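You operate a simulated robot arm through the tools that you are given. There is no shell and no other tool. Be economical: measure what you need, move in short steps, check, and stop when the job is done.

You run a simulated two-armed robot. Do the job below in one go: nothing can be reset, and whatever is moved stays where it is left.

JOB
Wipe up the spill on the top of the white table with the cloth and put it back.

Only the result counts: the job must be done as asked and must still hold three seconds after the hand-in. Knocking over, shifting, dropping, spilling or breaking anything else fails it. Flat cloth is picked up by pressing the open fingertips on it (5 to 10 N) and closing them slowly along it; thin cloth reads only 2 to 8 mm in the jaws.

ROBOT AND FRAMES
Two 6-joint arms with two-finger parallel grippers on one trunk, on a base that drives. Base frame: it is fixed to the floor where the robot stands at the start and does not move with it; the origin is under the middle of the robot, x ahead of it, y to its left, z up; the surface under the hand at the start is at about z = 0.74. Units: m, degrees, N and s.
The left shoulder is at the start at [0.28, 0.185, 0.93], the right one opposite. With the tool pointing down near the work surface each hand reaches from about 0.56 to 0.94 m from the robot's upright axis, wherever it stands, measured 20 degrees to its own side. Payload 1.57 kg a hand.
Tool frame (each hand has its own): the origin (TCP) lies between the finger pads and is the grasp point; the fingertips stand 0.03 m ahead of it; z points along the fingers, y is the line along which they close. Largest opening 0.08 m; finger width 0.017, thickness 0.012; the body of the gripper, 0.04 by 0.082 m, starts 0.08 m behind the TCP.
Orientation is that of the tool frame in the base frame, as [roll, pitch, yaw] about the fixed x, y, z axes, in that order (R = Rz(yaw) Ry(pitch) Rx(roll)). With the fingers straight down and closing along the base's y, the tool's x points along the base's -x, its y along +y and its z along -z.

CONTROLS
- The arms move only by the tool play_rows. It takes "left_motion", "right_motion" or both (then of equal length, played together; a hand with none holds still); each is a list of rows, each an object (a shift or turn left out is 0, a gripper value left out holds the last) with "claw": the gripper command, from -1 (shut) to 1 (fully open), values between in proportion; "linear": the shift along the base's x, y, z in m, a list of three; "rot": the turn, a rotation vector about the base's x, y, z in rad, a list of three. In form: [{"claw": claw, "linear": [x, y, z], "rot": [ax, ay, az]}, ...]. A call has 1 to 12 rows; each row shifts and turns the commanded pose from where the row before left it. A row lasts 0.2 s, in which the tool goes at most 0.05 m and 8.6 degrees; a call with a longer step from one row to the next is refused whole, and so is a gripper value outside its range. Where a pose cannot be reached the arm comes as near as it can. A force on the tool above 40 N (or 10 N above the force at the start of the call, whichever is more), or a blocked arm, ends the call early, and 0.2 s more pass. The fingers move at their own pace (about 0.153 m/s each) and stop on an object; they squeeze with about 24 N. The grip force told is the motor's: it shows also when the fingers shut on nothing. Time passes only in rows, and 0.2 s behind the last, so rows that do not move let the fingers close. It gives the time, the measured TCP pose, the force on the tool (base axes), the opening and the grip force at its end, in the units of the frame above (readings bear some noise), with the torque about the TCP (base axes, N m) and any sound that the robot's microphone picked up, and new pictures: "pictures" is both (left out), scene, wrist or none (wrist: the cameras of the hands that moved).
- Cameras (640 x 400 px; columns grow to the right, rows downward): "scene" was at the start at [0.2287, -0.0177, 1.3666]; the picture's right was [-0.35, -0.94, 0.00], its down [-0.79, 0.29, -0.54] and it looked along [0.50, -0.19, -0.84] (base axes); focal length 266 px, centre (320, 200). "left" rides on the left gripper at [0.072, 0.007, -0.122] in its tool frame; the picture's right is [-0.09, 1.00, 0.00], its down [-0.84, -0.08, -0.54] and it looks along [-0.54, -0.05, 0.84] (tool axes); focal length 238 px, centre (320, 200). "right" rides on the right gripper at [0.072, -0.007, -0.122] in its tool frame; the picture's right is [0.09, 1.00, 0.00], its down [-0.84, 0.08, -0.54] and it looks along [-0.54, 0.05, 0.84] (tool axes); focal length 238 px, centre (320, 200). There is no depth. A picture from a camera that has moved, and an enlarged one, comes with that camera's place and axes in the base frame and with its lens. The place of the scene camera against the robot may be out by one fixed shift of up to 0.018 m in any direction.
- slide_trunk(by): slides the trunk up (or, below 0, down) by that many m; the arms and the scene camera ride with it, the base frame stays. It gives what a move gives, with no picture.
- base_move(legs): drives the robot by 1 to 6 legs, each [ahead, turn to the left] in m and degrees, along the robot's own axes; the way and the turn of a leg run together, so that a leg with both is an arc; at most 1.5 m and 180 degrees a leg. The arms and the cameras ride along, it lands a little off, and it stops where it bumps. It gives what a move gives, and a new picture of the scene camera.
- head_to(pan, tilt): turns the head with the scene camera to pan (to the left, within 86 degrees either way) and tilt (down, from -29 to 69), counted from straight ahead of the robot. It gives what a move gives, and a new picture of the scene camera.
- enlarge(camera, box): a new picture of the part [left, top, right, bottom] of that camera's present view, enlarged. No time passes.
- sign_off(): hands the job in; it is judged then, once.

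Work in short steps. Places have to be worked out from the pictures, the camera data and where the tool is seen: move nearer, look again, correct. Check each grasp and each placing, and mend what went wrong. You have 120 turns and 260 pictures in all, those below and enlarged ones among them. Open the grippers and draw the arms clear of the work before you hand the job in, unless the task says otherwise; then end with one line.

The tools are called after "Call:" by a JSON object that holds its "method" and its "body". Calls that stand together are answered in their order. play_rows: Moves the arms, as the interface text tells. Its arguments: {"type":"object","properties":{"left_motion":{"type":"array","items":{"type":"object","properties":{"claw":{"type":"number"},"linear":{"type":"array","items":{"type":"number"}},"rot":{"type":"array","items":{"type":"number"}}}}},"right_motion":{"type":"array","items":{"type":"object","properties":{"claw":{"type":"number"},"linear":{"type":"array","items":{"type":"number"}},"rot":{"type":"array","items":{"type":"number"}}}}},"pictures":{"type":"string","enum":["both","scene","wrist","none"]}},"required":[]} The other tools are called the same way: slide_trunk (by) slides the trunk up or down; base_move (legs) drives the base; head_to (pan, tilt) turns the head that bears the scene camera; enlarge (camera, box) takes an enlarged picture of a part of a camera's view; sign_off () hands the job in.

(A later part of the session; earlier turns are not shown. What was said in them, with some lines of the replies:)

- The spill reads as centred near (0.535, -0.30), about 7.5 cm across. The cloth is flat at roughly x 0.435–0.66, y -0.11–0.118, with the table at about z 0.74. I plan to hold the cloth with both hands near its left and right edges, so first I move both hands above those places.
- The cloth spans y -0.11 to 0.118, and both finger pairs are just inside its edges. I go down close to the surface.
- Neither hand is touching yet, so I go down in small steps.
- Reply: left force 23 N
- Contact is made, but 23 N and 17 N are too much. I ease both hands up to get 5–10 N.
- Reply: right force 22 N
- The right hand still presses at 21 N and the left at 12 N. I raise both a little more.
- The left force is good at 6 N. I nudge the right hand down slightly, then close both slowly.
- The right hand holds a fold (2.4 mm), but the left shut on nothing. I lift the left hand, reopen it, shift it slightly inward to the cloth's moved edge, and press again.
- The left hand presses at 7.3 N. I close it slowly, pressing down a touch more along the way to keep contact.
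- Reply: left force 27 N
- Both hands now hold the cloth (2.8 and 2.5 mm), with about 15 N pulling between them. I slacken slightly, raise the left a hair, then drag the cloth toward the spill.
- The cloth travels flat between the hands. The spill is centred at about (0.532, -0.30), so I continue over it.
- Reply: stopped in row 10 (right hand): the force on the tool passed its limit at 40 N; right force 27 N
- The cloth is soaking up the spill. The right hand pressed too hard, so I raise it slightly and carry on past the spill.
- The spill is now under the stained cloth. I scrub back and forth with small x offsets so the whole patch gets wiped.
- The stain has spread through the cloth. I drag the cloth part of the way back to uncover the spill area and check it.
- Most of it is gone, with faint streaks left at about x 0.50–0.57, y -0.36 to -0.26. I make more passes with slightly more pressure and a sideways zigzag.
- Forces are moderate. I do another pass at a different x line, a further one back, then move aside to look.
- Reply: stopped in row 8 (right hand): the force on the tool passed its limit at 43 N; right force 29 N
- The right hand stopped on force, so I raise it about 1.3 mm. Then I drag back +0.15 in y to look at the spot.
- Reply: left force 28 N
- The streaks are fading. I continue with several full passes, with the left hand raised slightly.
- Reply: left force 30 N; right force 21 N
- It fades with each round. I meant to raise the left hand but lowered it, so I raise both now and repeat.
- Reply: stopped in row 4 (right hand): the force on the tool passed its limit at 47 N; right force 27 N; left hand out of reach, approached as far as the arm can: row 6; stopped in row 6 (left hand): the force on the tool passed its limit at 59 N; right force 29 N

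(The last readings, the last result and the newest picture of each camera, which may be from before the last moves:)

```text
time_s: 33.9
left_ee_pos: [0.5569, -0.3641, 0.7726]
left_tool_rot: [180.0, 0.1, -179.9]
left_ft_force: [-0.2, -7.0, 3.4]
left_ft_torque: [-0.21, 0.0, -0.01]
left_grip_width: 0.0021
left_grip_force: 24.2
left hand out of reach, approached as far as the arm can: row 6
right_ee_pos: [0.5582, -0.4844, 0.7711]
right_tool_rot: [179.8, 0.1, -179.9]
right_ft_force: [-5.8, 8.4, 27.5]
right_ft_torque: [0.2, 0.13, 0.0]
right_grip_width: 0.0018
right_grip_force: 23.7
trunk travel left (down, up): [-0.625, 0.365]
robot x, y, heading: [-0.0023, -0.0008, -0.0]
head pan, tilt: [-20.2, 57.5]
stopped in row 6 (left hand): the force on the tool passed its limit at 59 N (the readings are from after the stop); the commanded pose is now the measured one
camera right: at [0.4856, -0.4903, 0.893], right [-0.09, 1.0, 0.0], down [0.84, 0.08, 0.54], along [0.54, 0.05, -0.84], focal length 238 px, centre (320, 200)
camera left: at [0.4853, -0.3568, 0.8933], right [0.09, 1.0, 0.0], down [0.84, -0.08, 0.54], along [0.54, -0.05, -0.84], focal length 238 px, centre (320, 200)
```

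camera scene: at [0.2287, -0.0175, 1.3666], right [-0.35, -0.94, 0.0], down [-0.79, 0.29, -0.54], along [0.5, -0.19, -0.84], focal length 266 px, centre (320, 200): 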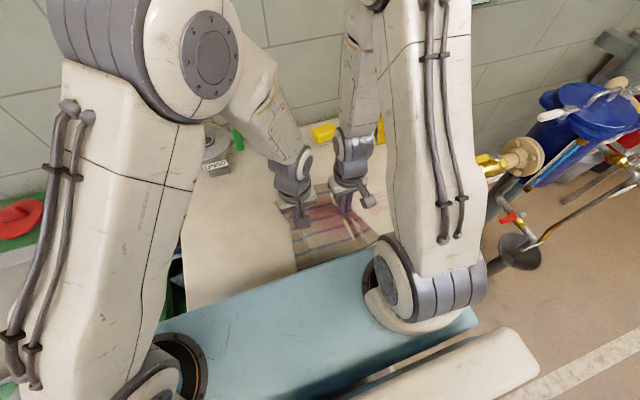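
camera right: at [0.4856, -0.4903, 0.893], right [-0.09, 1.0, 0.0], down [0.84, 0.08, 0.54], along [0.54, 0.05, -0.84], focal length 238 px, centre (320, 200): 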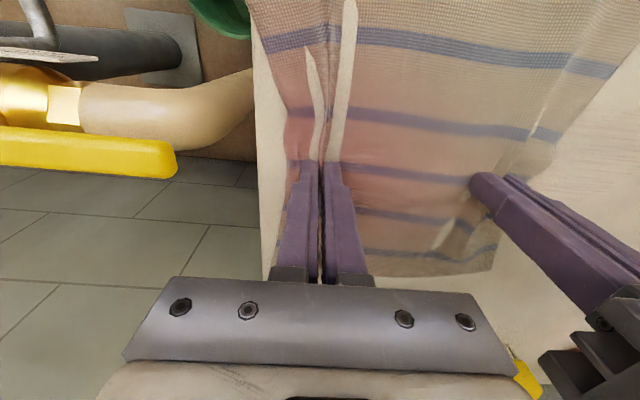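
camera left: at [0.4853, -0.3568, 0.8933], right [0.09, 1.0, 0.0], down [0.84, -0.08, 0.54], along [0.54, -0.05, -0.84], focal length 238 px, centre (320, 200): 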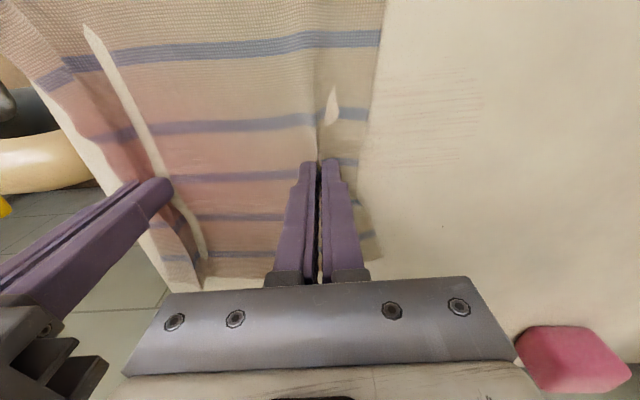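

The early stop made the second pass overshoot to y -0.48, which did no harm. I'll send one call at a time from here. I raise the hands slightly and wipe back over the spot.

Call:
{"method": "play_rows", "body": {"left_motion": [{"linear": [-0.01, 0.01, 0.0003]}, {"linear": [-0.01, 0.025, 0]}, {"linear": [0, 0.03, 0]}, {"linear": [0, 0.035, 0]}, {"linear": [0, 0.035, 0]}, {"linear": [0, 0.035, 0]}, {"linear": [0, 0.035, 0]}, {"linear": [0, 0.035, 0]}, {"linear": [0, 0.035, 0]}, {}], "right_motion": [{"linear": [-0.01, 0.01, 0.0013]}, {"linear": [-0.01, 0.025, 0]}, {"linear": [0, 0.03, 0]}, {"linear": [0, 0.035, 0]}, {"linear": [0, 0.035, 0]}, {"linear": [0, 0.035, 0]}, {"linear": [0, 0.035, 0]}, {"linear": [0, 0.035, 0]}, {"linear": [0, 0.035, 0]}, {}], "pictures": "wrist"}}

```text
time_s: 36.1
left_ee_pos: [0.5386, -0.0883, 0.7715]
left_tool_rot: [179.6, -0.1, -179.9]
left_ft_force: [0.0, -3.1, 1.2]
left_ft_torque: [-0.08, 0.01, 0.01]
left_grip_width: 0.0021
left_grip_force: 23.4
right_ee_pos: [0.5392, -0.2075, 0.7714]
right_tool_rot: [179.9, 0.1, -179.9]
right_ft_force: [0.6, -0.2, 23.2]
right_ft_torque: [-0.06, 0.02, 0.0]
right_grip_width: 0.0021
right_grip_force: 23.3
trunk travel left (down, up): [-0.625, 0.365]
robot x, y, heading: [0.0002, -0.0034, 0.1]
head pan, tilt: [-20.2, 57.5]
camera right: at [0.4658, -0.2141, 0.893], right [-0.09, 1.0, 0.0], down [0.84, 0.08, 0.54], along [0.54, 0.05, -0.84], focal length 238 px, centre (320, 200)
camera left: at [0.4683, -0.0828, 0.8936], right [0.09, 1.0, 0.01], down [0.84, -0.08, 0.54], along [0.54, -0.04, -0.84], focal length 238 px, centre (320, 200)
```

right: 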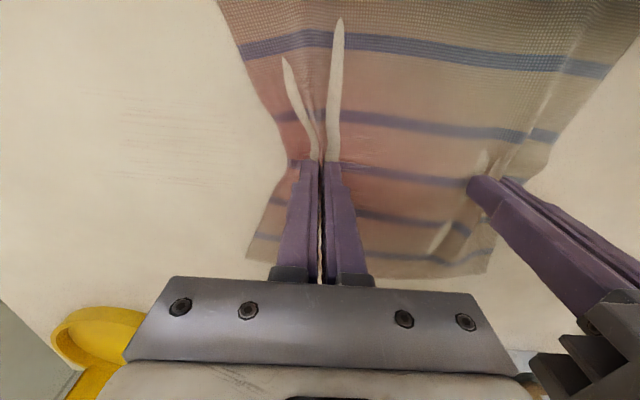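
left: 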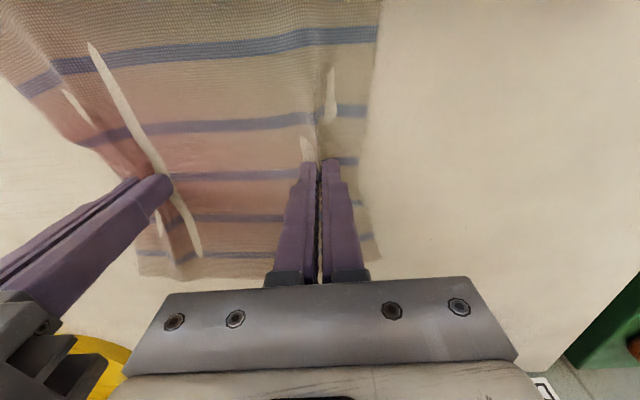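

Only a very faint trace is left. I do another full pass out and back.

Call:
{"method": "play_rows", "body": {"left_motion": [{"linear": [0.008, -0.02, 0]}, {"linear": [0, -0.04, 0]}, {"linear": [0, -0.04, 0]}, {"linear": [0, -0.04, 0]}, {"linear": [0, -0.04, 0]}, {"linear": [0, -0.04, 0]}, {"linear": [-0.018, 0.03, 0]}, {"linear": [0, 0.04, 0]}, {"linear": [0, 0.04, 0]}, {"linear": [0, 0.04, 0]}, {"linear": [0.008, 0.03, 0]}, {}], "right_motion": [{"linear": [0.008, -0.02, 0.001]}, {"linear": [0, -0.04, 0]}, {"linear": [0, -0.04, 0]}, {"linear": [0, -0.04, 0]}, {"linear": [0, -0.04, 0]}, {"linear": [0, -0.04, 0]}, {"linear": [-0.018, 0.03, 0]}, {"linear": [0, 0.04, 0]}, {"linear": [0, 0.04, 0]}, {"linear": [0, 0.04, 0]}, {"linear": [0.008, 0.03, 0]}, {}], "pictures": "none"}}

```text
time_s: 38.7
left_ee_pos: [0.5375, -0.1277, 0.7721]
left_tool_rot: [179.9, 0.1, 180.0]
left_ft_force: [1.4, -14.8, 11.2]
left_ft_torque: [-0.4, -0.04, 0.06]
left_grip_width: 0.002
left_grip_force: 23.5
right_ee_pos: [0.5383, -0.2505, 0.7745]
right_tool_rot: [179.8, 0.1, -180.0]
right_ft_force: [-1.0, 13.3, 1.0]
right_ft_torque: [0.39, 0.04, 0.01]
right_grip_width: 0.0023
right_grip_force: 23.4
trunk travel left (down, up): [-0.625, 0.365]
robot x, y, heading: [-0.0011, 0.0029, 0.0]
head pan, tilt: [-20.2, 57.5]
```

That pass went well. I add one more with slightly more pressure on the right.

Call:
{"method": "play_rows", "body": {"left_motion": [{"linear": [0.012, -0.02, 0]}, {"linear": [0, -0.04, 0]}, {"linear": [0, -0.04, 0]}, {"linear": [0, -0.04, 0]}, {"linear": [0, -0.04, 0]}, {"linear": [-0.012, 0.02, 0]}, {"linear": [0, 0.04, 0]}, {"linear": [0, 0.04, 0]}, {"linear": [0, 0.04, 0]}, {"linear": [0.0, 0.04, 0]}, {"linear": [0.0, 0.04, 0]}, {}], "right_motion": [{"linear": [0.012, -0.02, -0.0015]}, {"linear": [0, -0.04, 0]}, {"linear": [0, -0.04, 0]}, {"linear": [0, -0.04, 0]}, {"linear": [0, -0.04, 0]}, {"linear": [-0.012, 0.02, 0]}, {"linear": [0, 0.04, 0]}, {"linear": [0, 0.04, 0]}, {"linear": [0, 0.04, 0]}, {"linear": [0.0, 0.04, 0]}, {"linear": [0.0, 0.04, 0]}, {}], "pictures": "wrist"}}

```text
time_s: 41.3
left_ee_pos: [0.5381, -0.0863, 0.7716]
left_tool_rot: [179.9, 0.2, 179.9]
left_ft_force: [3.6, -17.9, 19.0]
left_ft_torque: [-0.51, -0.07, 0.0]
left_grip_width: 0.0024
left_grip_force: 23.2
right_ee_pos: [0.5371, -0.2087, 0.7722]
right_tool_rot: [180.0, 0.1, -179.9]
right_ft_force: [-0.6, 15.2, 7.4]
right_ft_torque: [0.49, -0.01, 0.01]
right_grip_width: 0.0017
right_grip_force: 23.9
trunk travel left (down, up): [-0.625, 0.365]
robot x, y, heading: [0.0018, 0.0022, 0.2]
head pan, tilt: [-20.2, 57.5]
camera right: at [0.4646, -0.2156, 0.8932], right [-0.09, 1.0, 0.0], down [0.84, 0.08, 0.54], along [0.54, 0.05, -0.84], focal length 238 px, centre (320, 200)
camera left: at [0.4669, -0.0799, 0.893], right [0.09, 1.0, 0.0], down [0.83, -0.08, 0.55], along [0.54, -0.05, -0.84], focal length 238 px, centre (320, 200)
```

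right: 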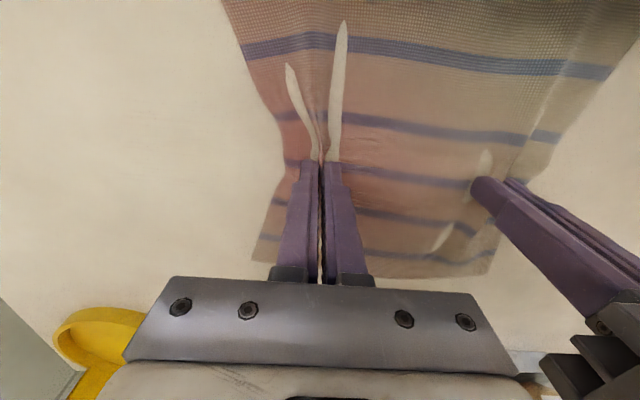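
left: 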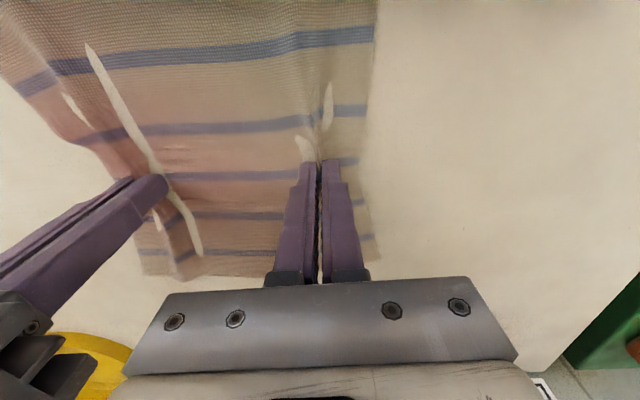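

The table looks clean here. I enlarge that part to check for any leftover trace.

Call:
{"method": "enlarge", "body": {"camera": "right", "box": [0, 30, 300, 220]}}

```text
2.11 times, centred on (150, 125) of right
camera zoom: at [0.4646, -0.2156, 0.8932], right [-0.09, 1.0, 0.0], down [0.84, 0.08, 0.54], along [0.54, 0.05, -0.84], focal length 502 px, centre (678, 358)
```

zoom: 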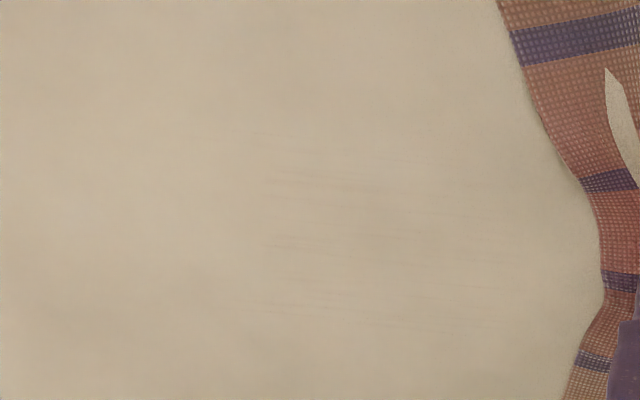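

Extremely faint lines remain, so I run two more passes. I raise the left hand a little and slacken the pull between the hands.

Call:
{"method": "play_rows", "body": {"left_motion": [{"linear": [0.008, -0.023, 0.0007]}, {"linear": [0, -0.04, 0]}, {"linear": [0, -0.04, 0]}, {"linear": [0, -0.04, 0]}, {"linear": [0, -0.04, 0]}, {"linear": [0, -0.04, 0]}, {"linear": [-0.018, 0.03, 0]}, {"linear": [0, 0.04, 0]}, {"linear": [0, 0.04, 0]}, {"linear": [0, 0.04, 0]}, {"linear": [0.008, 0.03, 0]}, {}], "right_motion": [{"linear": [0.008, -0.02, 0]}, {"linear": [0, -0.04, 0]}, {"linear": [0, -0.04, 0]}, {"linear": [0, -0.04, 0]}, {"linear": [0, -0.04, 0]}, {"linear": [0, -0.04, 0]}, {"linear": [-0.018, 0.03, 0]}, {"linear": [0, 0.04, 0]}, {"linear": [0, 0.04, 0]}, {"linear": [0, 0.04, 0]}, {"linear": [0.008, 0.03, 0]}, {}], "pictures": "none"}}

```text
time_s: 43.9
left_ee_pos: [0.5335, -0.1296, 0.7726]
left_tool_rot: [179.7, 0.1, 179.9]
left_ft_force: [0.3, -4.8, 10.3]
left_ft_torque: [-0.15, -0.01, 0.0]
left_grip_width: 0.0018
left_grip_force: 24.2
right_ee_pos: [0.5311, -0.2497, 0.7717]
right_tool_rot: [179.9, -0.1, -179.8]
right_ft_force: [-4.9, -4.4, 30.3]
right_ft_torque: [-0.19, 0.17, 0.01]
right_grip_width: 0.0021
right_grip_force: 23.6
trunk travel left (down, up): [-0.625, 0.365]
robot x, y, heading: [-0.0024, -0.0027, -0.1]
head pan, tilt: [-20.2, 57.5]
```

The right hand presses at 30 N, so I raise it 0.7 mm and repeat the pass.

Call:
{"method": "play_rows", "body": {"left_motion": [{"linear": [0.015, -0.02, 0]}, {"linear": [0, -0.04, 0]}, {"linear": [0, -0.04, 0]}, {"linear": [0, -0.04, 0]}, {"linear": [0, -0.04, 0]}, {"linear": [-0.012, 0.02, 0]}, {"linear": [0, 0.04, 0]}, {"linear": [0, 0.04, 0]}, {"linear": [0, 0.04, 0]}, {"linear": [0.0, 0.04, 0]}, {"linear": [0.0, 0.04, 0]}, {}], "right_motion": [{"linear": [0.015, -0.02, 0.0007]}, {"linear": [0, -0.04, 0]}, {"linear": [0, -0.04, 0]}, {"linear": [0, -0.04, 0]}, {"linear": [0, -0.04, 0]}, {"linear": [-0.012, 0.02, 0]}, {"linear": [0, 0.04, 0]}, {"linear": [0, 0.04, 0]}, {"linear": [0, 0.04, 0]}, {"linear": [0.0, 0.04, 0]}, {"linear": [0.0, 0.04, 0]}, {}], "pictures": "none"}}

Call:
{"method": "enlarge", "body": {"camera": "right", "box": [0, 30, 300, 220]}}

```text
time_s: 46.5
left_ee_pos: [0.5348, -0.0911, 0.7719]
left_tool_rot: [179.7, -0.1, -180.0]
left_ft_force: [1.4, -4.2, 5.4]
left_ft_torque: [-0.09, -0.05, 0.02]
left_grip_width: 0.0017
left_grip_force: 23.6
right_ee_pos: [0.5373, -0.2073, 0.772]
right_tool_rot: [179.9, 0.3, -179.9]
right_ft_force: [-0.5, 4.0, 7.3]
right_ft_torque: [0.12, 0.01, -0.01]
right_grip_width: 0.0019
right_grip_force: 23.3
trunk travel left (down, up): [-0.625, 0.365]
robot x, y, heading: [0.0004, -0.0012, -0.2]
head pan, tilt: [-20.2, 57.5]
```

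```text
2.11 times, centred on (150, 125) of right
camera zoom: at [0.464, -0.215, 0.8932], right [-0.09, 1.0, 0.0], down [0.84, 0.08, 0.54], along [0.54, 0.05, -0.84], focal length 502 px, centre (678, 358)
```

zoom: 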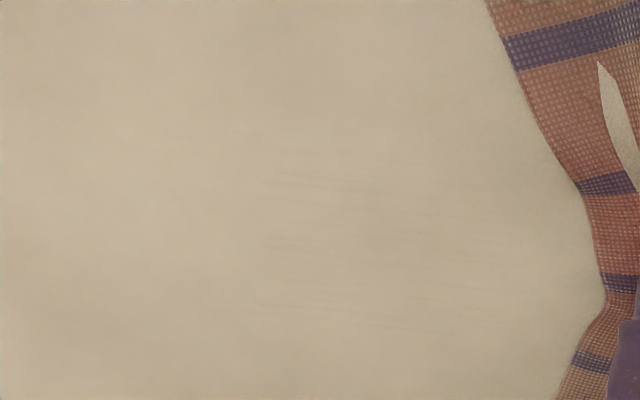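

It is nearly invisible now. I do one last pair of passes for margin, with larger x sweeps.

Call:
{"method": "play_rows", "body": {"left_motion": [{"linear": [0.02, -0.02, -0.0003]}, {"linear": [0, -0.04, 0]}, {"linear": [0, -0.04, 0]}, {"linear": [0, -0.04, 0]}, {"linear": [0, -0.04, 0]}, {"linear": [0, -0.04, 0]}, {"linear": [-0.035, 0.02, 0]}, {"linear": [0, 0.04, 0]}, {"linear": [0, 0.04, 0]}, {"linear": [0, 0.04, 0]}, {"linear": [0.015, 0.04, 0]}, {}], "right_motion": [{"linear": [0.02, -0.02, -0.0003]}, {"linear": [0, -0.04, 0]}, {"linear": [0, -0.04, 0]}, {"linear": [0, -0.04, 0]}, {"linear": [0, -0.04, 0]}, {"linear": [0, -0.04, 0]}, {"linear": [-0.035, 0.02, 0]}, {"linear": [0, 0.04, 0]}, {"linear": [0, 0.04, 0]}, {"linear": [0, 0.04, 0]}, {"linear": [0.015, 0.04, 0]}, {}], "pictures": "none"}}

```text
time_s: 49.1
left_ee_pos: [0.5373, -0.1309, 0.7723]
left_tool_rot: [180.0, 0.2, 180.0]
left_ft_force: [2.5, -11.6, 35.8]
left_ft_torque: [-0.35, -0.02, -0.04]
left_grip_width: 0.0021
left_grip_force: 23.7
right_ee_pos: [0.5384, -0.2534, 0.7724]
right_tool_rot: [179.9, 0.1, -179.9]
right_ft_force: [0.4, 7.0, 0.4]
right_ft_torque: [0.21, -0.01, 0.03]
right_grip_width: 0.0023
right_grip_force: 23.4
trunk travel left (down, up): [-0.625, 0.365]
robot x, y, heading: [-0.0001, 0.0019, -0.3]
head pan, tilt: [-20.2, 57.5]
```

The left hand presses hard, so I raise it and drag back far enough to see the whole spot.

Call:
{"method": "play_rows", "body": {"left_motion": [{"linear": [0, 0, 0.0015]}, {"linear": [0, 0.03, 0]}, {"linear": [0, 0.03, 0]}, {"linear": [0, 0.03, 0]}, {}], "right_motion": [{"linear": [0, 0, 0]}, {"linear": [0, 0.03, 0]}, {"linear": [0, 0.03, 0]}, {"linear": [0, 0.03, 0]}, {}], "pictures": "none"}}

Call:
{"method": "enlarge", "body": {"camera": "right", "box": [0, 30, 300, 220]}}

```text
time_s: 50.3
left_ee_pos: [0.5386, -0.0404, 0.7723]
left_tool_rot: [179.7, 0.0, -180.0]
left_ft_force: [1.2, -6.8, 21.2]
left_ft_torque: [-0.22, -0.02, 0.07]
left_grip_width: 0.0024
left_grip_force: 23.6
right_ee_pos: [0.5388, -0.16, 0.7723]
right_tool_rot: [180.0, 0.2, -179.9]
right_ft_force: [-0.5, -0.1, 17.9]
right_ft_torque: [-0.04, 0.03, -0.02]
right_grip_width: 0.0019
right_grip_force: 23.7
trunk travel left (down, up): [-0.625, 0.365]
robot x, y, heading: [0.0007, -0.0028, -0.0]
head pan, tilt: [-20.2, 57.5]
```

```text
2.11 times, centred on (150, 125) of right
camera zoom: at [0.4655, -0.1657, 0.8932], right [-0.09, 1.0, 0.0], down [0.83, 0.08, 0.55], along [0.54, 0.05, -0.84], focal length 502 px, centre (678, 358)
```

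zoom: 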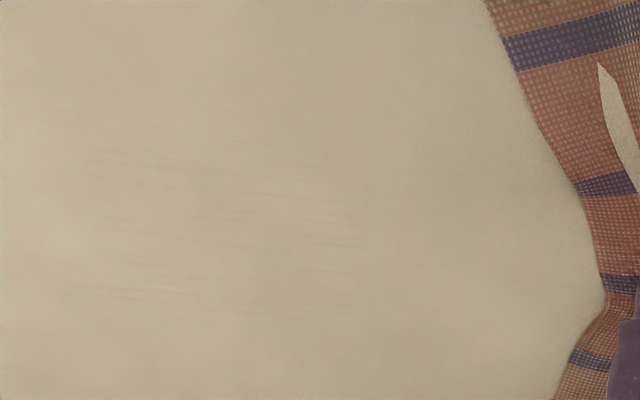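

What is left is barely there, but passes are cheap, so I do two more strokes for safety.

Call:
{"method": "play_rows", "body": {"left_motion": [{"linear": [0.008, -0.045, 0]}, {"linear": [0, -0.045, 0]}, {"linear": [0, -0.045, 0]}, {"linear": [0, -0.045, 0]}, {"linear": [0, -0.045, 0]}, {"linear": [0, -0.045, 0]}, {"linear": [-0.016, 0.03, 0]}, {"linear": [0, 0.045, 0]}, {"linear": [0, 0.045, 0]}, {"linear": [0, 0.04, 0]}, {}], "right_motion": [{"linear": [0.008, -0.045, 0]}, {"linear": [0, -0.045, 0]}, {"linear": [0, -0.045, 0]}, {"linear": [0, -0.045, 0]}, {"linear": [0, -0.045, 0]}, {"linear": [0, -0.045, 0]}, {"linear": [-0.016, 0.03, 0]}, {"linear": [0, 0.045, 0]}, {"linear": [0, 0.045, 0]}, {"linear": [0, 0.04, 0]}, {}], "pictures": "none"}}

```text
time_s: 52.7
left_ee_pos: [0.5287, -0.1519, 0.7717]
left_tool_rot: [180.0, 0.1, 180.0]
left_ft_force: [2.4, -4.3, 23.4]
left_ft_torque: [-0.13, -0.03, 0.01]
left_grip_width: 0.002
left_grip_force: 23.7
right_ee_pos: [0.5294, -0.2693, 0.7745]
right_tool_rot: [180.0, 0.1, -179.9]
right_ft_force: [0.0, 2.1, 0.1]
right_ft_torque: [0.03, 0.0, -0.01]
right_grip_width: 0.0023
right_grip_force: 23.5
trunk travel left (down, up): [-0.625, 0.365]
robot x, y, heading: [-0.0005, -0.0011, 0.2]
head pan, tilt: [-20.2, 57.5]
```

I make one more stroke pair, with the right hand a bit lower and the left a bit higher.

Call:
{"method": "play_rows", "body": {"left_motion": [{"linear": [0.016, -0.03, 0.0007]}, {"linear": [0, -0.045, 0]}, {"linear": [0, -0.045, 0]}, {"linear": [0, -0.04, 0]}, {"linear": [-0.012, 0.03, 0]}, {"linear": [0, 0.04, 0]}, {"linear": [0, 0.045, 0]}, {"linear": [0, 0.045, 0]}, {"linear": [0, 0.045, 0]}, {"linear": [0.005, 0.045, 0]}, {}], "right_motion": [{"linear": [0.016, -0.03, -0.0012]}, {"linear": [0, -0.045, 0]}, {"linear": [0, -0.045, 0]}, {"linear": [0, -0.04, 0]}, {"linear": [-0.012, 0.03, 0]}, {"linear": [0, 0.04, 0]}, {"linear": [0, 0.045, 0]}, {"linear": [0, 0.045, 0]}, {"linear": [0, 0.045, 0]}, {"linear": [0.005, 0.045, 0]}, {}], "pictures": "none"}}

Call:
{"method": "enlarge", "body": {"camera": "right", "box": [0, 30, 300, 220]}}

```text
time_s: 54.3
left_ee_pos: [0.5328, -0.2048, 0.7724]
left_tool_rot: [179.7, 0.0, 180.0]
left_ft_force: [0.7, -2.7, 1.8]
left_ft_torque: [-0.08, -0.04, -0.02]
left_grip_width: 0.0021
left_grip_force: 24.2
right_ee_pos: [0.534, -0.3234, 0.7706]
right_tool_rot: [-179.8, 0.5, -179.8]
right_ft_force: [-0.9, 12.6, 27.9]
right_ft_torque: [0.29, 0.03, 0.03]
right_grip_width: 0.002
right_grip_force: 23.5
trunk travel left (down, up): [-0.625, 0.365]
robot x, y, heading: [0.0018, 0.0019, -0.4]
head pan, tilt: [-20.2, 57.5]
stopped in row 8 (right hand): the force on the tool passed its limit at 46 N (the readings are from after the stop); the commanded pose is now the measured one
```

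```text
2.11 times, centred on (150, 125) of right
camera zoom: at [0.461, -0.3292, 0.8924], right [-0.09, 1.0, 0.0], down [0.83, 0.08, 0.55], along [0.55, 0.05, -0.84], focal length 502 px, centre (678, 358)
```

zoom: 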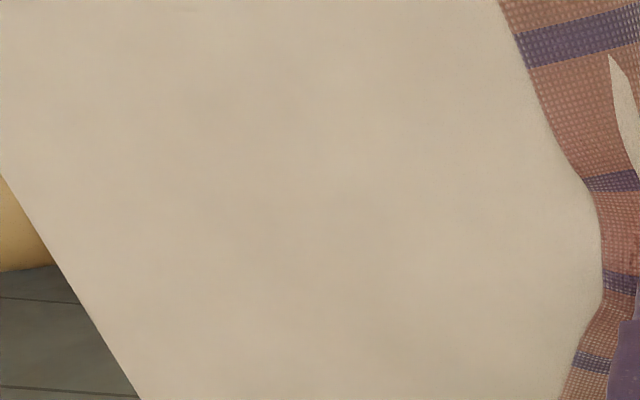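

The right hand stopped on force again, so I raise it. Then I carry the cloth back to its start: right hand to y -0.063, x 0.545.

Call:
{"method": "play_rows", "body": {"left_motion": [{"linear": [0, 0, 0]}, {"linear": [0, 0.03, 0]}, {"linear": [0, 0.03, 0]}, {"linear": [0, 0.03, 0]}, {"linear": [0, 0.03, 0]}, {"linear": [0.006, 0.03, 0]}, {"linear": [0.006, 0.03, 0]}, {"linear": [0, 0.03, 0]}, {"linear": [0, 0.03, 0]}, {"linear": [0, 0.022, 0]}, {}], "right_motion": [{"linear": [0, 0, 0.0015]}, {"linear": [0, 0.03, 0]}, {"linear": [0, 0.03, 0]}, {"linear": [0, 0.03, 0]}, {"linear": [0, 0.03, 0]}, {"linear": [0.006, 0.03, 0]}, {"linear": [0.006, 0.03, 0]}, {"linear": [0, 0.03, 0]}, {"linear": [0, 0.03, 0]}, {"linear": [0, 0.02, 0]}, {}]}}

```text
time_s: 55.5
left_ee_pos: [0.5366, -0.1036, 0.7721]
left_tool_rot: [-179.8, 0.5, -180.0]
left_ft_force: [-0.4, 4.3, 18.9]
left_ft_torque: [0.16, 0.03, 0.01]
left_grip_width: 0.0019
left_grip_force: 23.8
right_ee_pos: [0.536, -0.2191, 0.7714]
right_tool_rot: [-179.9, 0.5, 179.9]
right_ft_force: [-0.3, 0.3, 0.4]
right_ft_torque: [0.03, 0.0, -0.02]
right_grip_width: 0.0022
right_grip_force: 23.6
trunk travel left (down, up): [-0.625, 0.365]
robot x, y, heading: [-0.0041, -0.0004, -0.1]
head pan, tilt: [-20.2, 57.5]
stopped in row 5 (left hand): the force on the tool passed its limit at 42 N (the readings are from after the stop); the commanded pose is now the measured one
camera scene: at [0.2281, -0.018, 1.3665], right [-0.35, -0.94, 0.0], down [-0.79, 0.29, -0.54], along [0.5, -0.19, -0.84], focal length 266 px, centre (320, 200)
camera right: at [0.4616, -0.2254, 0.893], right [-0.09, 1.0, 0.0], down [0.83, 0.08, 0.55], along [0.55, 0.05, -0.84], focal length 238 px, centre (320, 200)
camera left: at [0.4648, -0.096, 0.8928], right [0.09, 1.0, 0.0], down [0.83, -0.08, 0.55], along [0.55, -0.05, -0.84], focal length 238 px, centre (320, 200)
```

scene: 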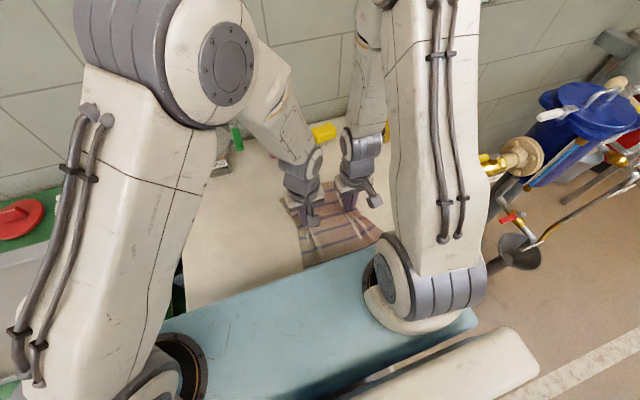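
right: 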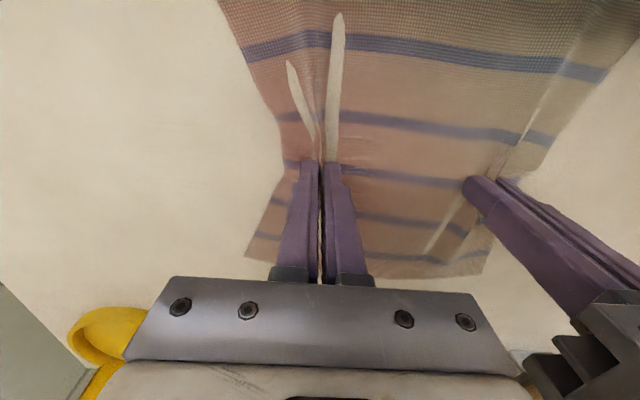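
left: 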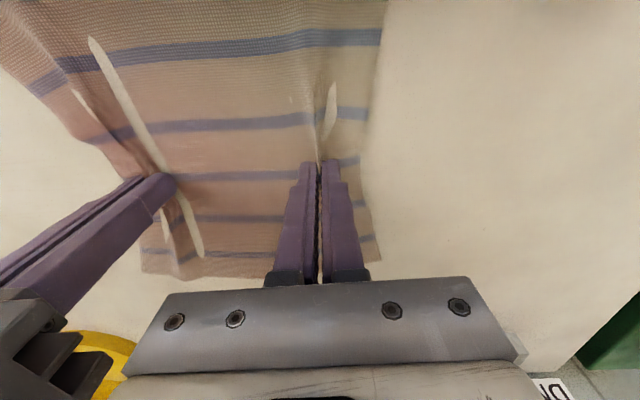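

The spot looks clean. The left hand caught, so I raise both slightly and bring the cloth the remaining 0.16 m home.

Call:
{"method": "play_rows", "body": {"left_motion": [{"linear": [0, 0.003, 0.002]}, {"linear": [0, 0.02, 0]}, {"linear": [0, 0.03, 0]}, {"linear": [0.004, 0.03, 0]}, {"linear": [0.004, 0.03, 0]}, {"linear": [0, 0.03, 0]}, {"linear": [0, 0.02, 0]}, {}], "right_motion": [{"linear": [0, 0, 0.001]}, {"linear": [0, 0.018, 0]}, {"linear": [0, 0.03, 0]}, {"linear": [0.004, 0.03, 0]}, {"linear": [0.004, 0.03, 0]}, {"linear": [0, 0.03, 0]}, {"linear": [0, 0.018, 0]}, {}]}}

```text
time_s: 57.3
left_ee_pos: [0.547, 0.0585, 0.7726]
left_tool_rot: [-180.0, 0.4, 179.9]
left_ft_force: [-0.2, -14.3, 0.4]
left_ft_torque: [-0.41, -0.01, 0.08]
left_grip_width: 0.002
left_grip_force: 23.5
right_ee_pos: [0.5447, -0.0639, 0.774]
right_tool_rot: [-179.9, 0.6, -179.9]
right_ft_force: [1.0, 13.6, 0.0]
right_ft_torque: [0.37, 0.0, 0.01]
right_grip_width: 0.0024
right_grip_force: 24.1
trunk travel left (down, up): [-0.625, 0.365]
robot x, y, heading: [-0.001, -0.002, -0.1]
head pan, tilt: [-20.2, 57.5]
camera scene: at [0.2288, -0.0178, 1.3666], right [-0.35, -0.94, 0.0], down [-0.79, 0.29, -0.54], along [0.5, -0.19, -0.84], focal length 266 px, centre (320, 200)
camera right: at [0.4705, -0.0692, 0.8946], right [-0.09, 1.0, 0.0], down [0.83, 0.08, 0.55], along [0.55, 0.05, -0.83], focal length 238 px, centre (320, 200)
camera left: at [0.4753, 0.0661, 0.8942], right [0.09, 1.0, 0.0], down [0.83, -0.08, 0.55], along [0.54, -0.05, -0.84], focal length 238 px, centre (320, 200)
```

scene: 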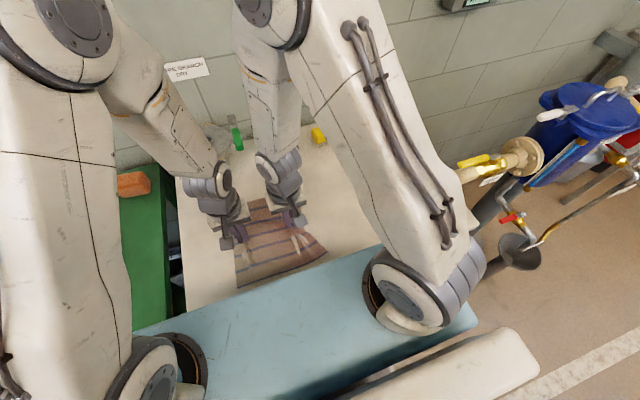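
right: 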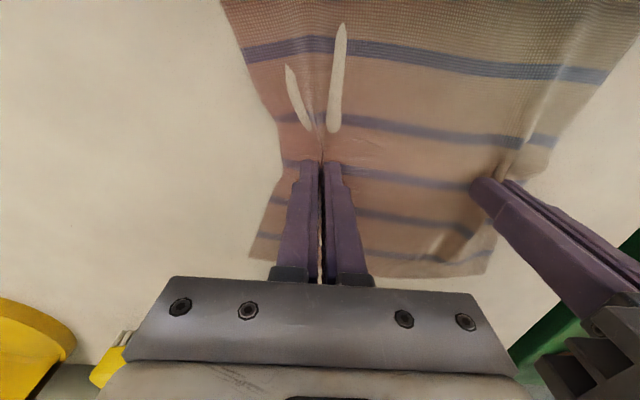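
left: 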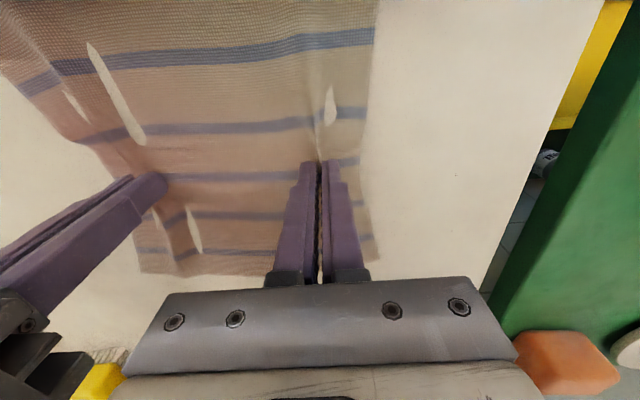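

The cloth is back at its start position, with its edge near the original. I lower to light contact and open slowly, so the fold spreads out the way it was gathered.

Call:
{"method": "play_rows", "body": {"left_motion": [{"linear": [0, -0.003, -0.0008]}, {"claw": -0.8}, {"claw": -0.6}, {"claw": -0.4}, {"claw": -0.2}, {"claw": 0}, {"claw": 0.1}, {"claw": 0.2}, {}], "right_motion": [{"linear": [0, 0.002, -0.0015]}, {"claw": -0.8}, {"claw": -0.6}, {"claw": -0.4}, {"claw": -0.2}, {"claw": 0}, {"claw": 0.1}, {"claw": 0.2}, {}], "pictures": "wrist"}}

```text
time_s: 59.3
left_ee_pos: [0.5451, 0.0567, 0.7722]
left_tool_rot: [-179.9, 0.2, 180.0]
left_ft_force: [0.1, 0.1, 0.6]
left_ft_torque: [0.04, 0.01, 0.0]
left_grip_width: 0.0481
left_grip_force: 0.0
right_ee_pos: [0.5447, -0.0617, 0.7714]
right_tool_rot: [-179.9, 0.5, 180.0]
right_ft_force: [0.1, -0.8, 0.7]
right_ft_torque: [-0.02, -0.02, 0.0]
right_grip_width: 0.0478
right_grip_force: 0.1
trunk travel left (down, up): [-0.625, 0.365]
robot x, y, heading: [-0.0035, 0.0029, -0.3]
head pan, tilt: [-20.2, 57.5]
camera right: at [0.47, -0.068, 0.893], right [-0.09, 1.0, 0.0], down [0.83, 0.08, 0.55], along [0.55, 0.05, -0.84], focal length 238 px, centre (320, 200)
camera left: at [0.4741, 0.0632, 0.8933], right [0.09, 1.0, 0.0], down [0.83, -0.08, 0.55], along [0.54, -0.05, -0.84], focal length 238 px, centre (320, 200)
```

right: 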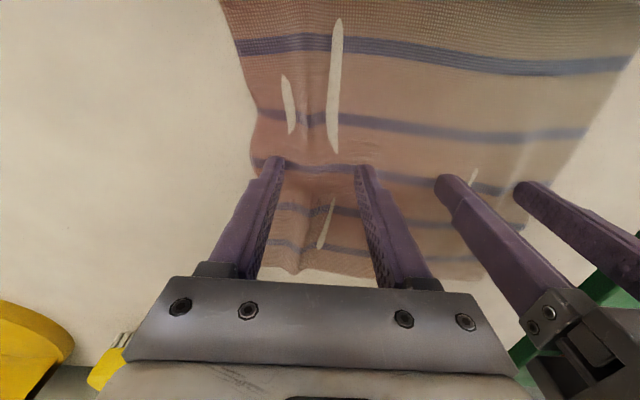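
left: 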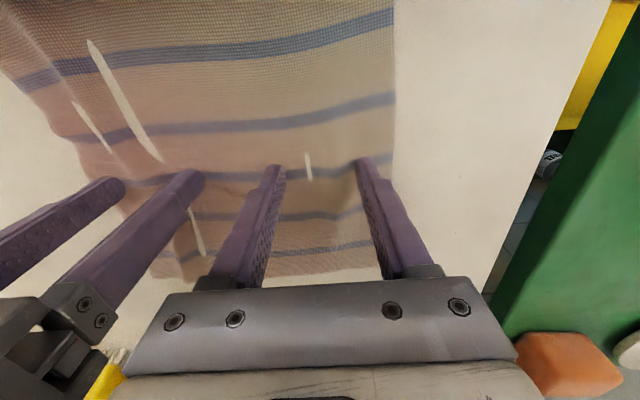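

Both hands have released and the cloth spread out. I lift straight up and look.

Call:
{"method": "play_rows", "body": {"left_motion": [{"linear": [0, 0, 0.01]}, {"linear": [0, 0, 0.02]}, {"linear": [0, 0, 0.03]}, {"linear": [0, 0.01, 0.04]}, {"linear": [0, 0.02, 0.04]}, {"linear": [0, 0.03, 0.03]}, {}], "right_motion": [{"linear": [0, 0, 0.01]}, {"linear": [0, 0, 0.02]}, {"linear": [0, 0, 0.03]}, {"linear": [0, -0.01, 0.04]}, {"linear": [0, -0.02, 0.04]}, {"linear": [0, -0.03, 0.03]}, {}]}}

```text
time_s: 60.9
left_ee_pos: [0.5424, 0.1162, 0.9419]
left_tool_rot: [-179.9, 0.3, 179.9]
left_ft_force: [0.7, 0.3, 0.4]
left_ft_torque: [0.0, -0.01, 0.0]
left_grip_width: 0.0479
left_grip_force: 0.1
right_ee_pos: [0.5432, -0.1223, 0.9425]
right_tool_rot: [-179.8, 0.5, -179.9]
right_ft_force: [-0.8, -0.5, -0.5]
right_ft_torque: [0.04, -0.01, 0.03]
right_grip_width: 0.048
right_grip_force: 0.1
trunk travel left (down, up): [-0.625, 0.365]
robot x, y, heading: [-0.0015, -0.0009, 0.1]
head pan, tilt: [-20.2, 57.5]
camera scene: at [0.2286, -0.0178, 1.3667], right [-0.35, -0.94, 0.0], down [-0.79, 0.29, -0.54], along [0.5, -0.19, -0.84], focal length 266 px, centre (320, 200)
camera right: at [0.4695, -0.1278, 1.0632], right [-0.09, 1.0, 0.0], down [0.83, 0.08, 0.55], along [0.55, 0.05, -0.84], focal length 238 px, centre (320, 200)
camera left: at [0.471, 0.1232, 1.0626], right [0.09, 1.0, 0.0], down [0.83, -0.08, 0.55], along [0.54, -0.05, -0.84], focal length 238 px, centre (320, 200)
```

scene: 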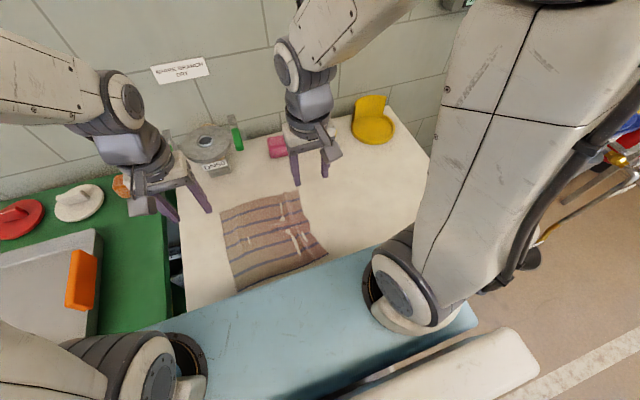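
right: 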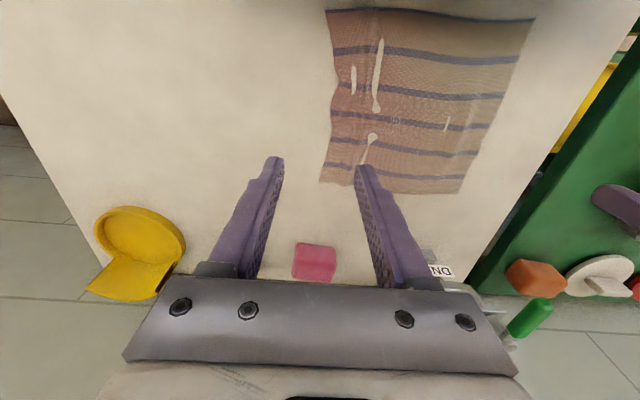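
left: 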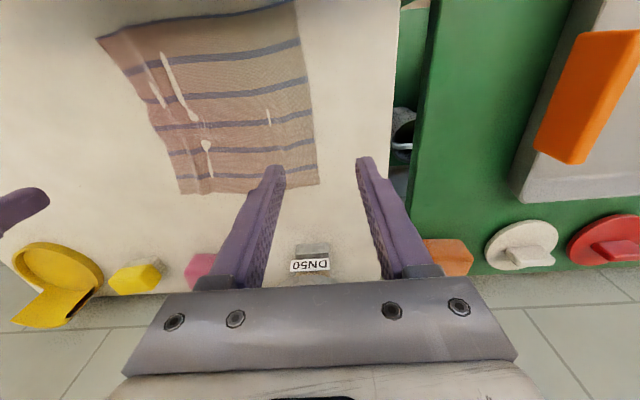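

The cloth lies within about 1 cm of its original outline. I withdraw the arms to about their start positions with the grippers open, and check the spill spot.

Call:
{"method": "play_rows", "body": {"left_motion": [{"claw": 1, "linear": [0, 0, 0.02]}, {"linear": [0, 0.01, 0.02]}, {"linear": [0, 0.01, 0.02]}, {}, {}, {}, {}, {}], "right_motion": [{"claw": 1, "linear": [-0.008, -0.04, 0.014]}, {"linear": [-0.008, -0.04, 0.014]}, {"linear": [-0.008, -0.04, 0.014]}, {"linear": [-0.008, -0.04, 0.014]}, {"linear": [-0.008, -0.04, 0.014]}, {"linear": [-0.008, -0.04, 0.014]}, {}, {}]}}

Call:
{"method": "enlarge", "body": {"camera": "right", "box": [220, 50, 480, 210]}}

```text
time_s: 62.7
left_ee_pos: [0.5433, 0.1362, 1.0009]
left_tool_rot: [-179.9, 0.4, -179.9]
left_ft_force: [0.6, 0.0, -0.2]
left_ft_torque: [0.0, 0.02, -0.04]
left_grip_width: 0.0803
left_grip_force: 0.0
right_ee_pos: [0.4958, -0.3624, 1.0257]
right_tool_rot: [-179.9, 0.4, -179.9]
right_ft_force: [-0.2, 0.1, 0.2]
right_ft_torque: [-0.01, 0.0, 0.02]
right_grip_width: 0.08
right_grip_force: 0.1
trunk travel left (down, up): [-0.625, 0.365]
robot x, y, heading: [-0.0011, -0.0013, -0.1]
head pan, tilt: [-20.2, 57.5]
camera scene: at [0.2287, -0.0179, 1.3667], right [-0.35, -0.94, 0.0], down [-0.79, 0.29, -0.54], along [0.5, -0.19, -0.84], focal length 266 px, centre (320, 200)
camera right: at [0.4212, -0.3683, 1.1471], right [-0.09, 1.0, 0.0], down [0.83, 0.08, 0.55], along [0.55, 0.05, -0.84], focal length 238 px, centre (320, 200)
camera left: at [0.4714, 0.1436, 1.1218], right [0.09, 1.0, 0.0], down [0.83, -0.08, 0.55], along [0.54, -0.05, -0.84], focal length 238 px, centre (320, 200)
```

scene: 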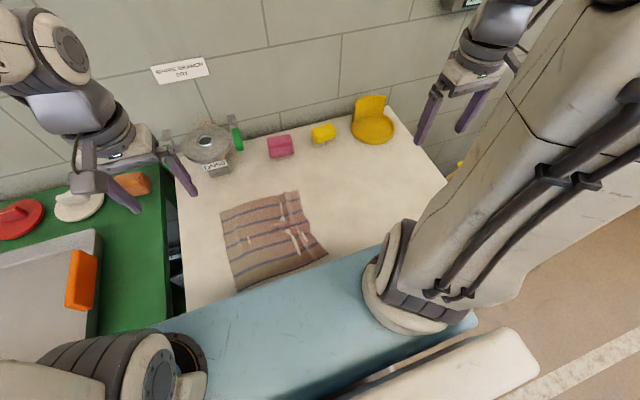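
right: 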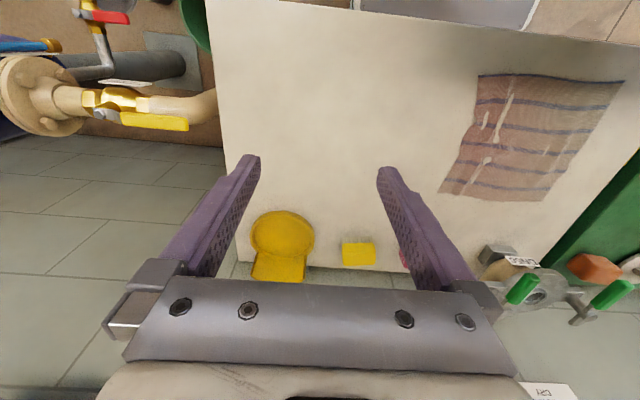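
left: 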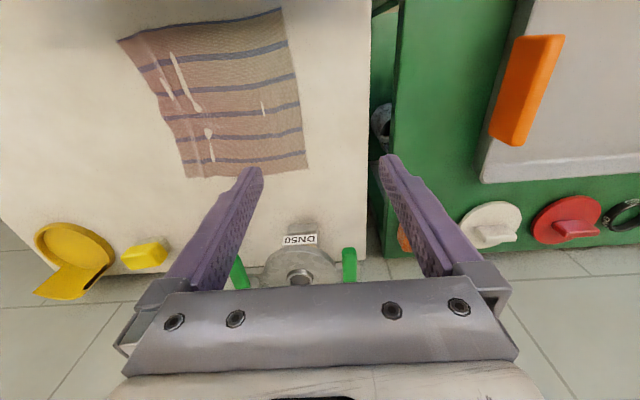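

```text
2.46 times, centred on (350, 130) of right
camera zoom: at [0.4212, -0.3683, 1.1471], right [-0.09, 1.0, 0.0], down [0.83, 0.08, 0.55], along [0.55, 0.05, -0.84], focal length 587 px, centre (246, 372)
```

zoom: 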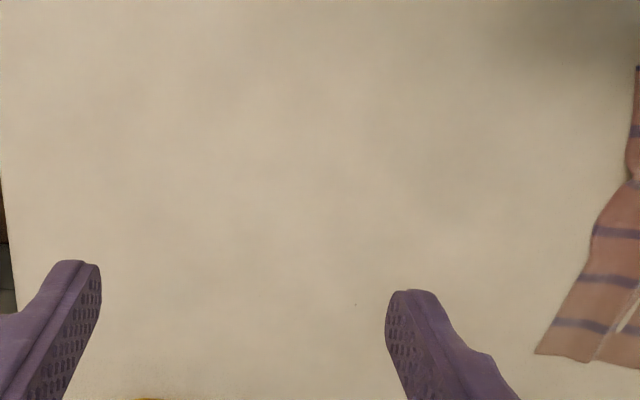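

The table is clean, the cloth is back in its place, nothing else has moved, and the arms are clear with grippers open. I hand the job in.

Call:
{"method": "sign_off", "body": {}}

```text
The job is handed in.
```

I wiped up the spill and put the cloth back within about 1 cm of where it lay. It is now stained and a little creased where the hands gripped it. No trace of the spill shows in the last enlarged picture, nothing else looks moved, and both arms are clear with grippers open.
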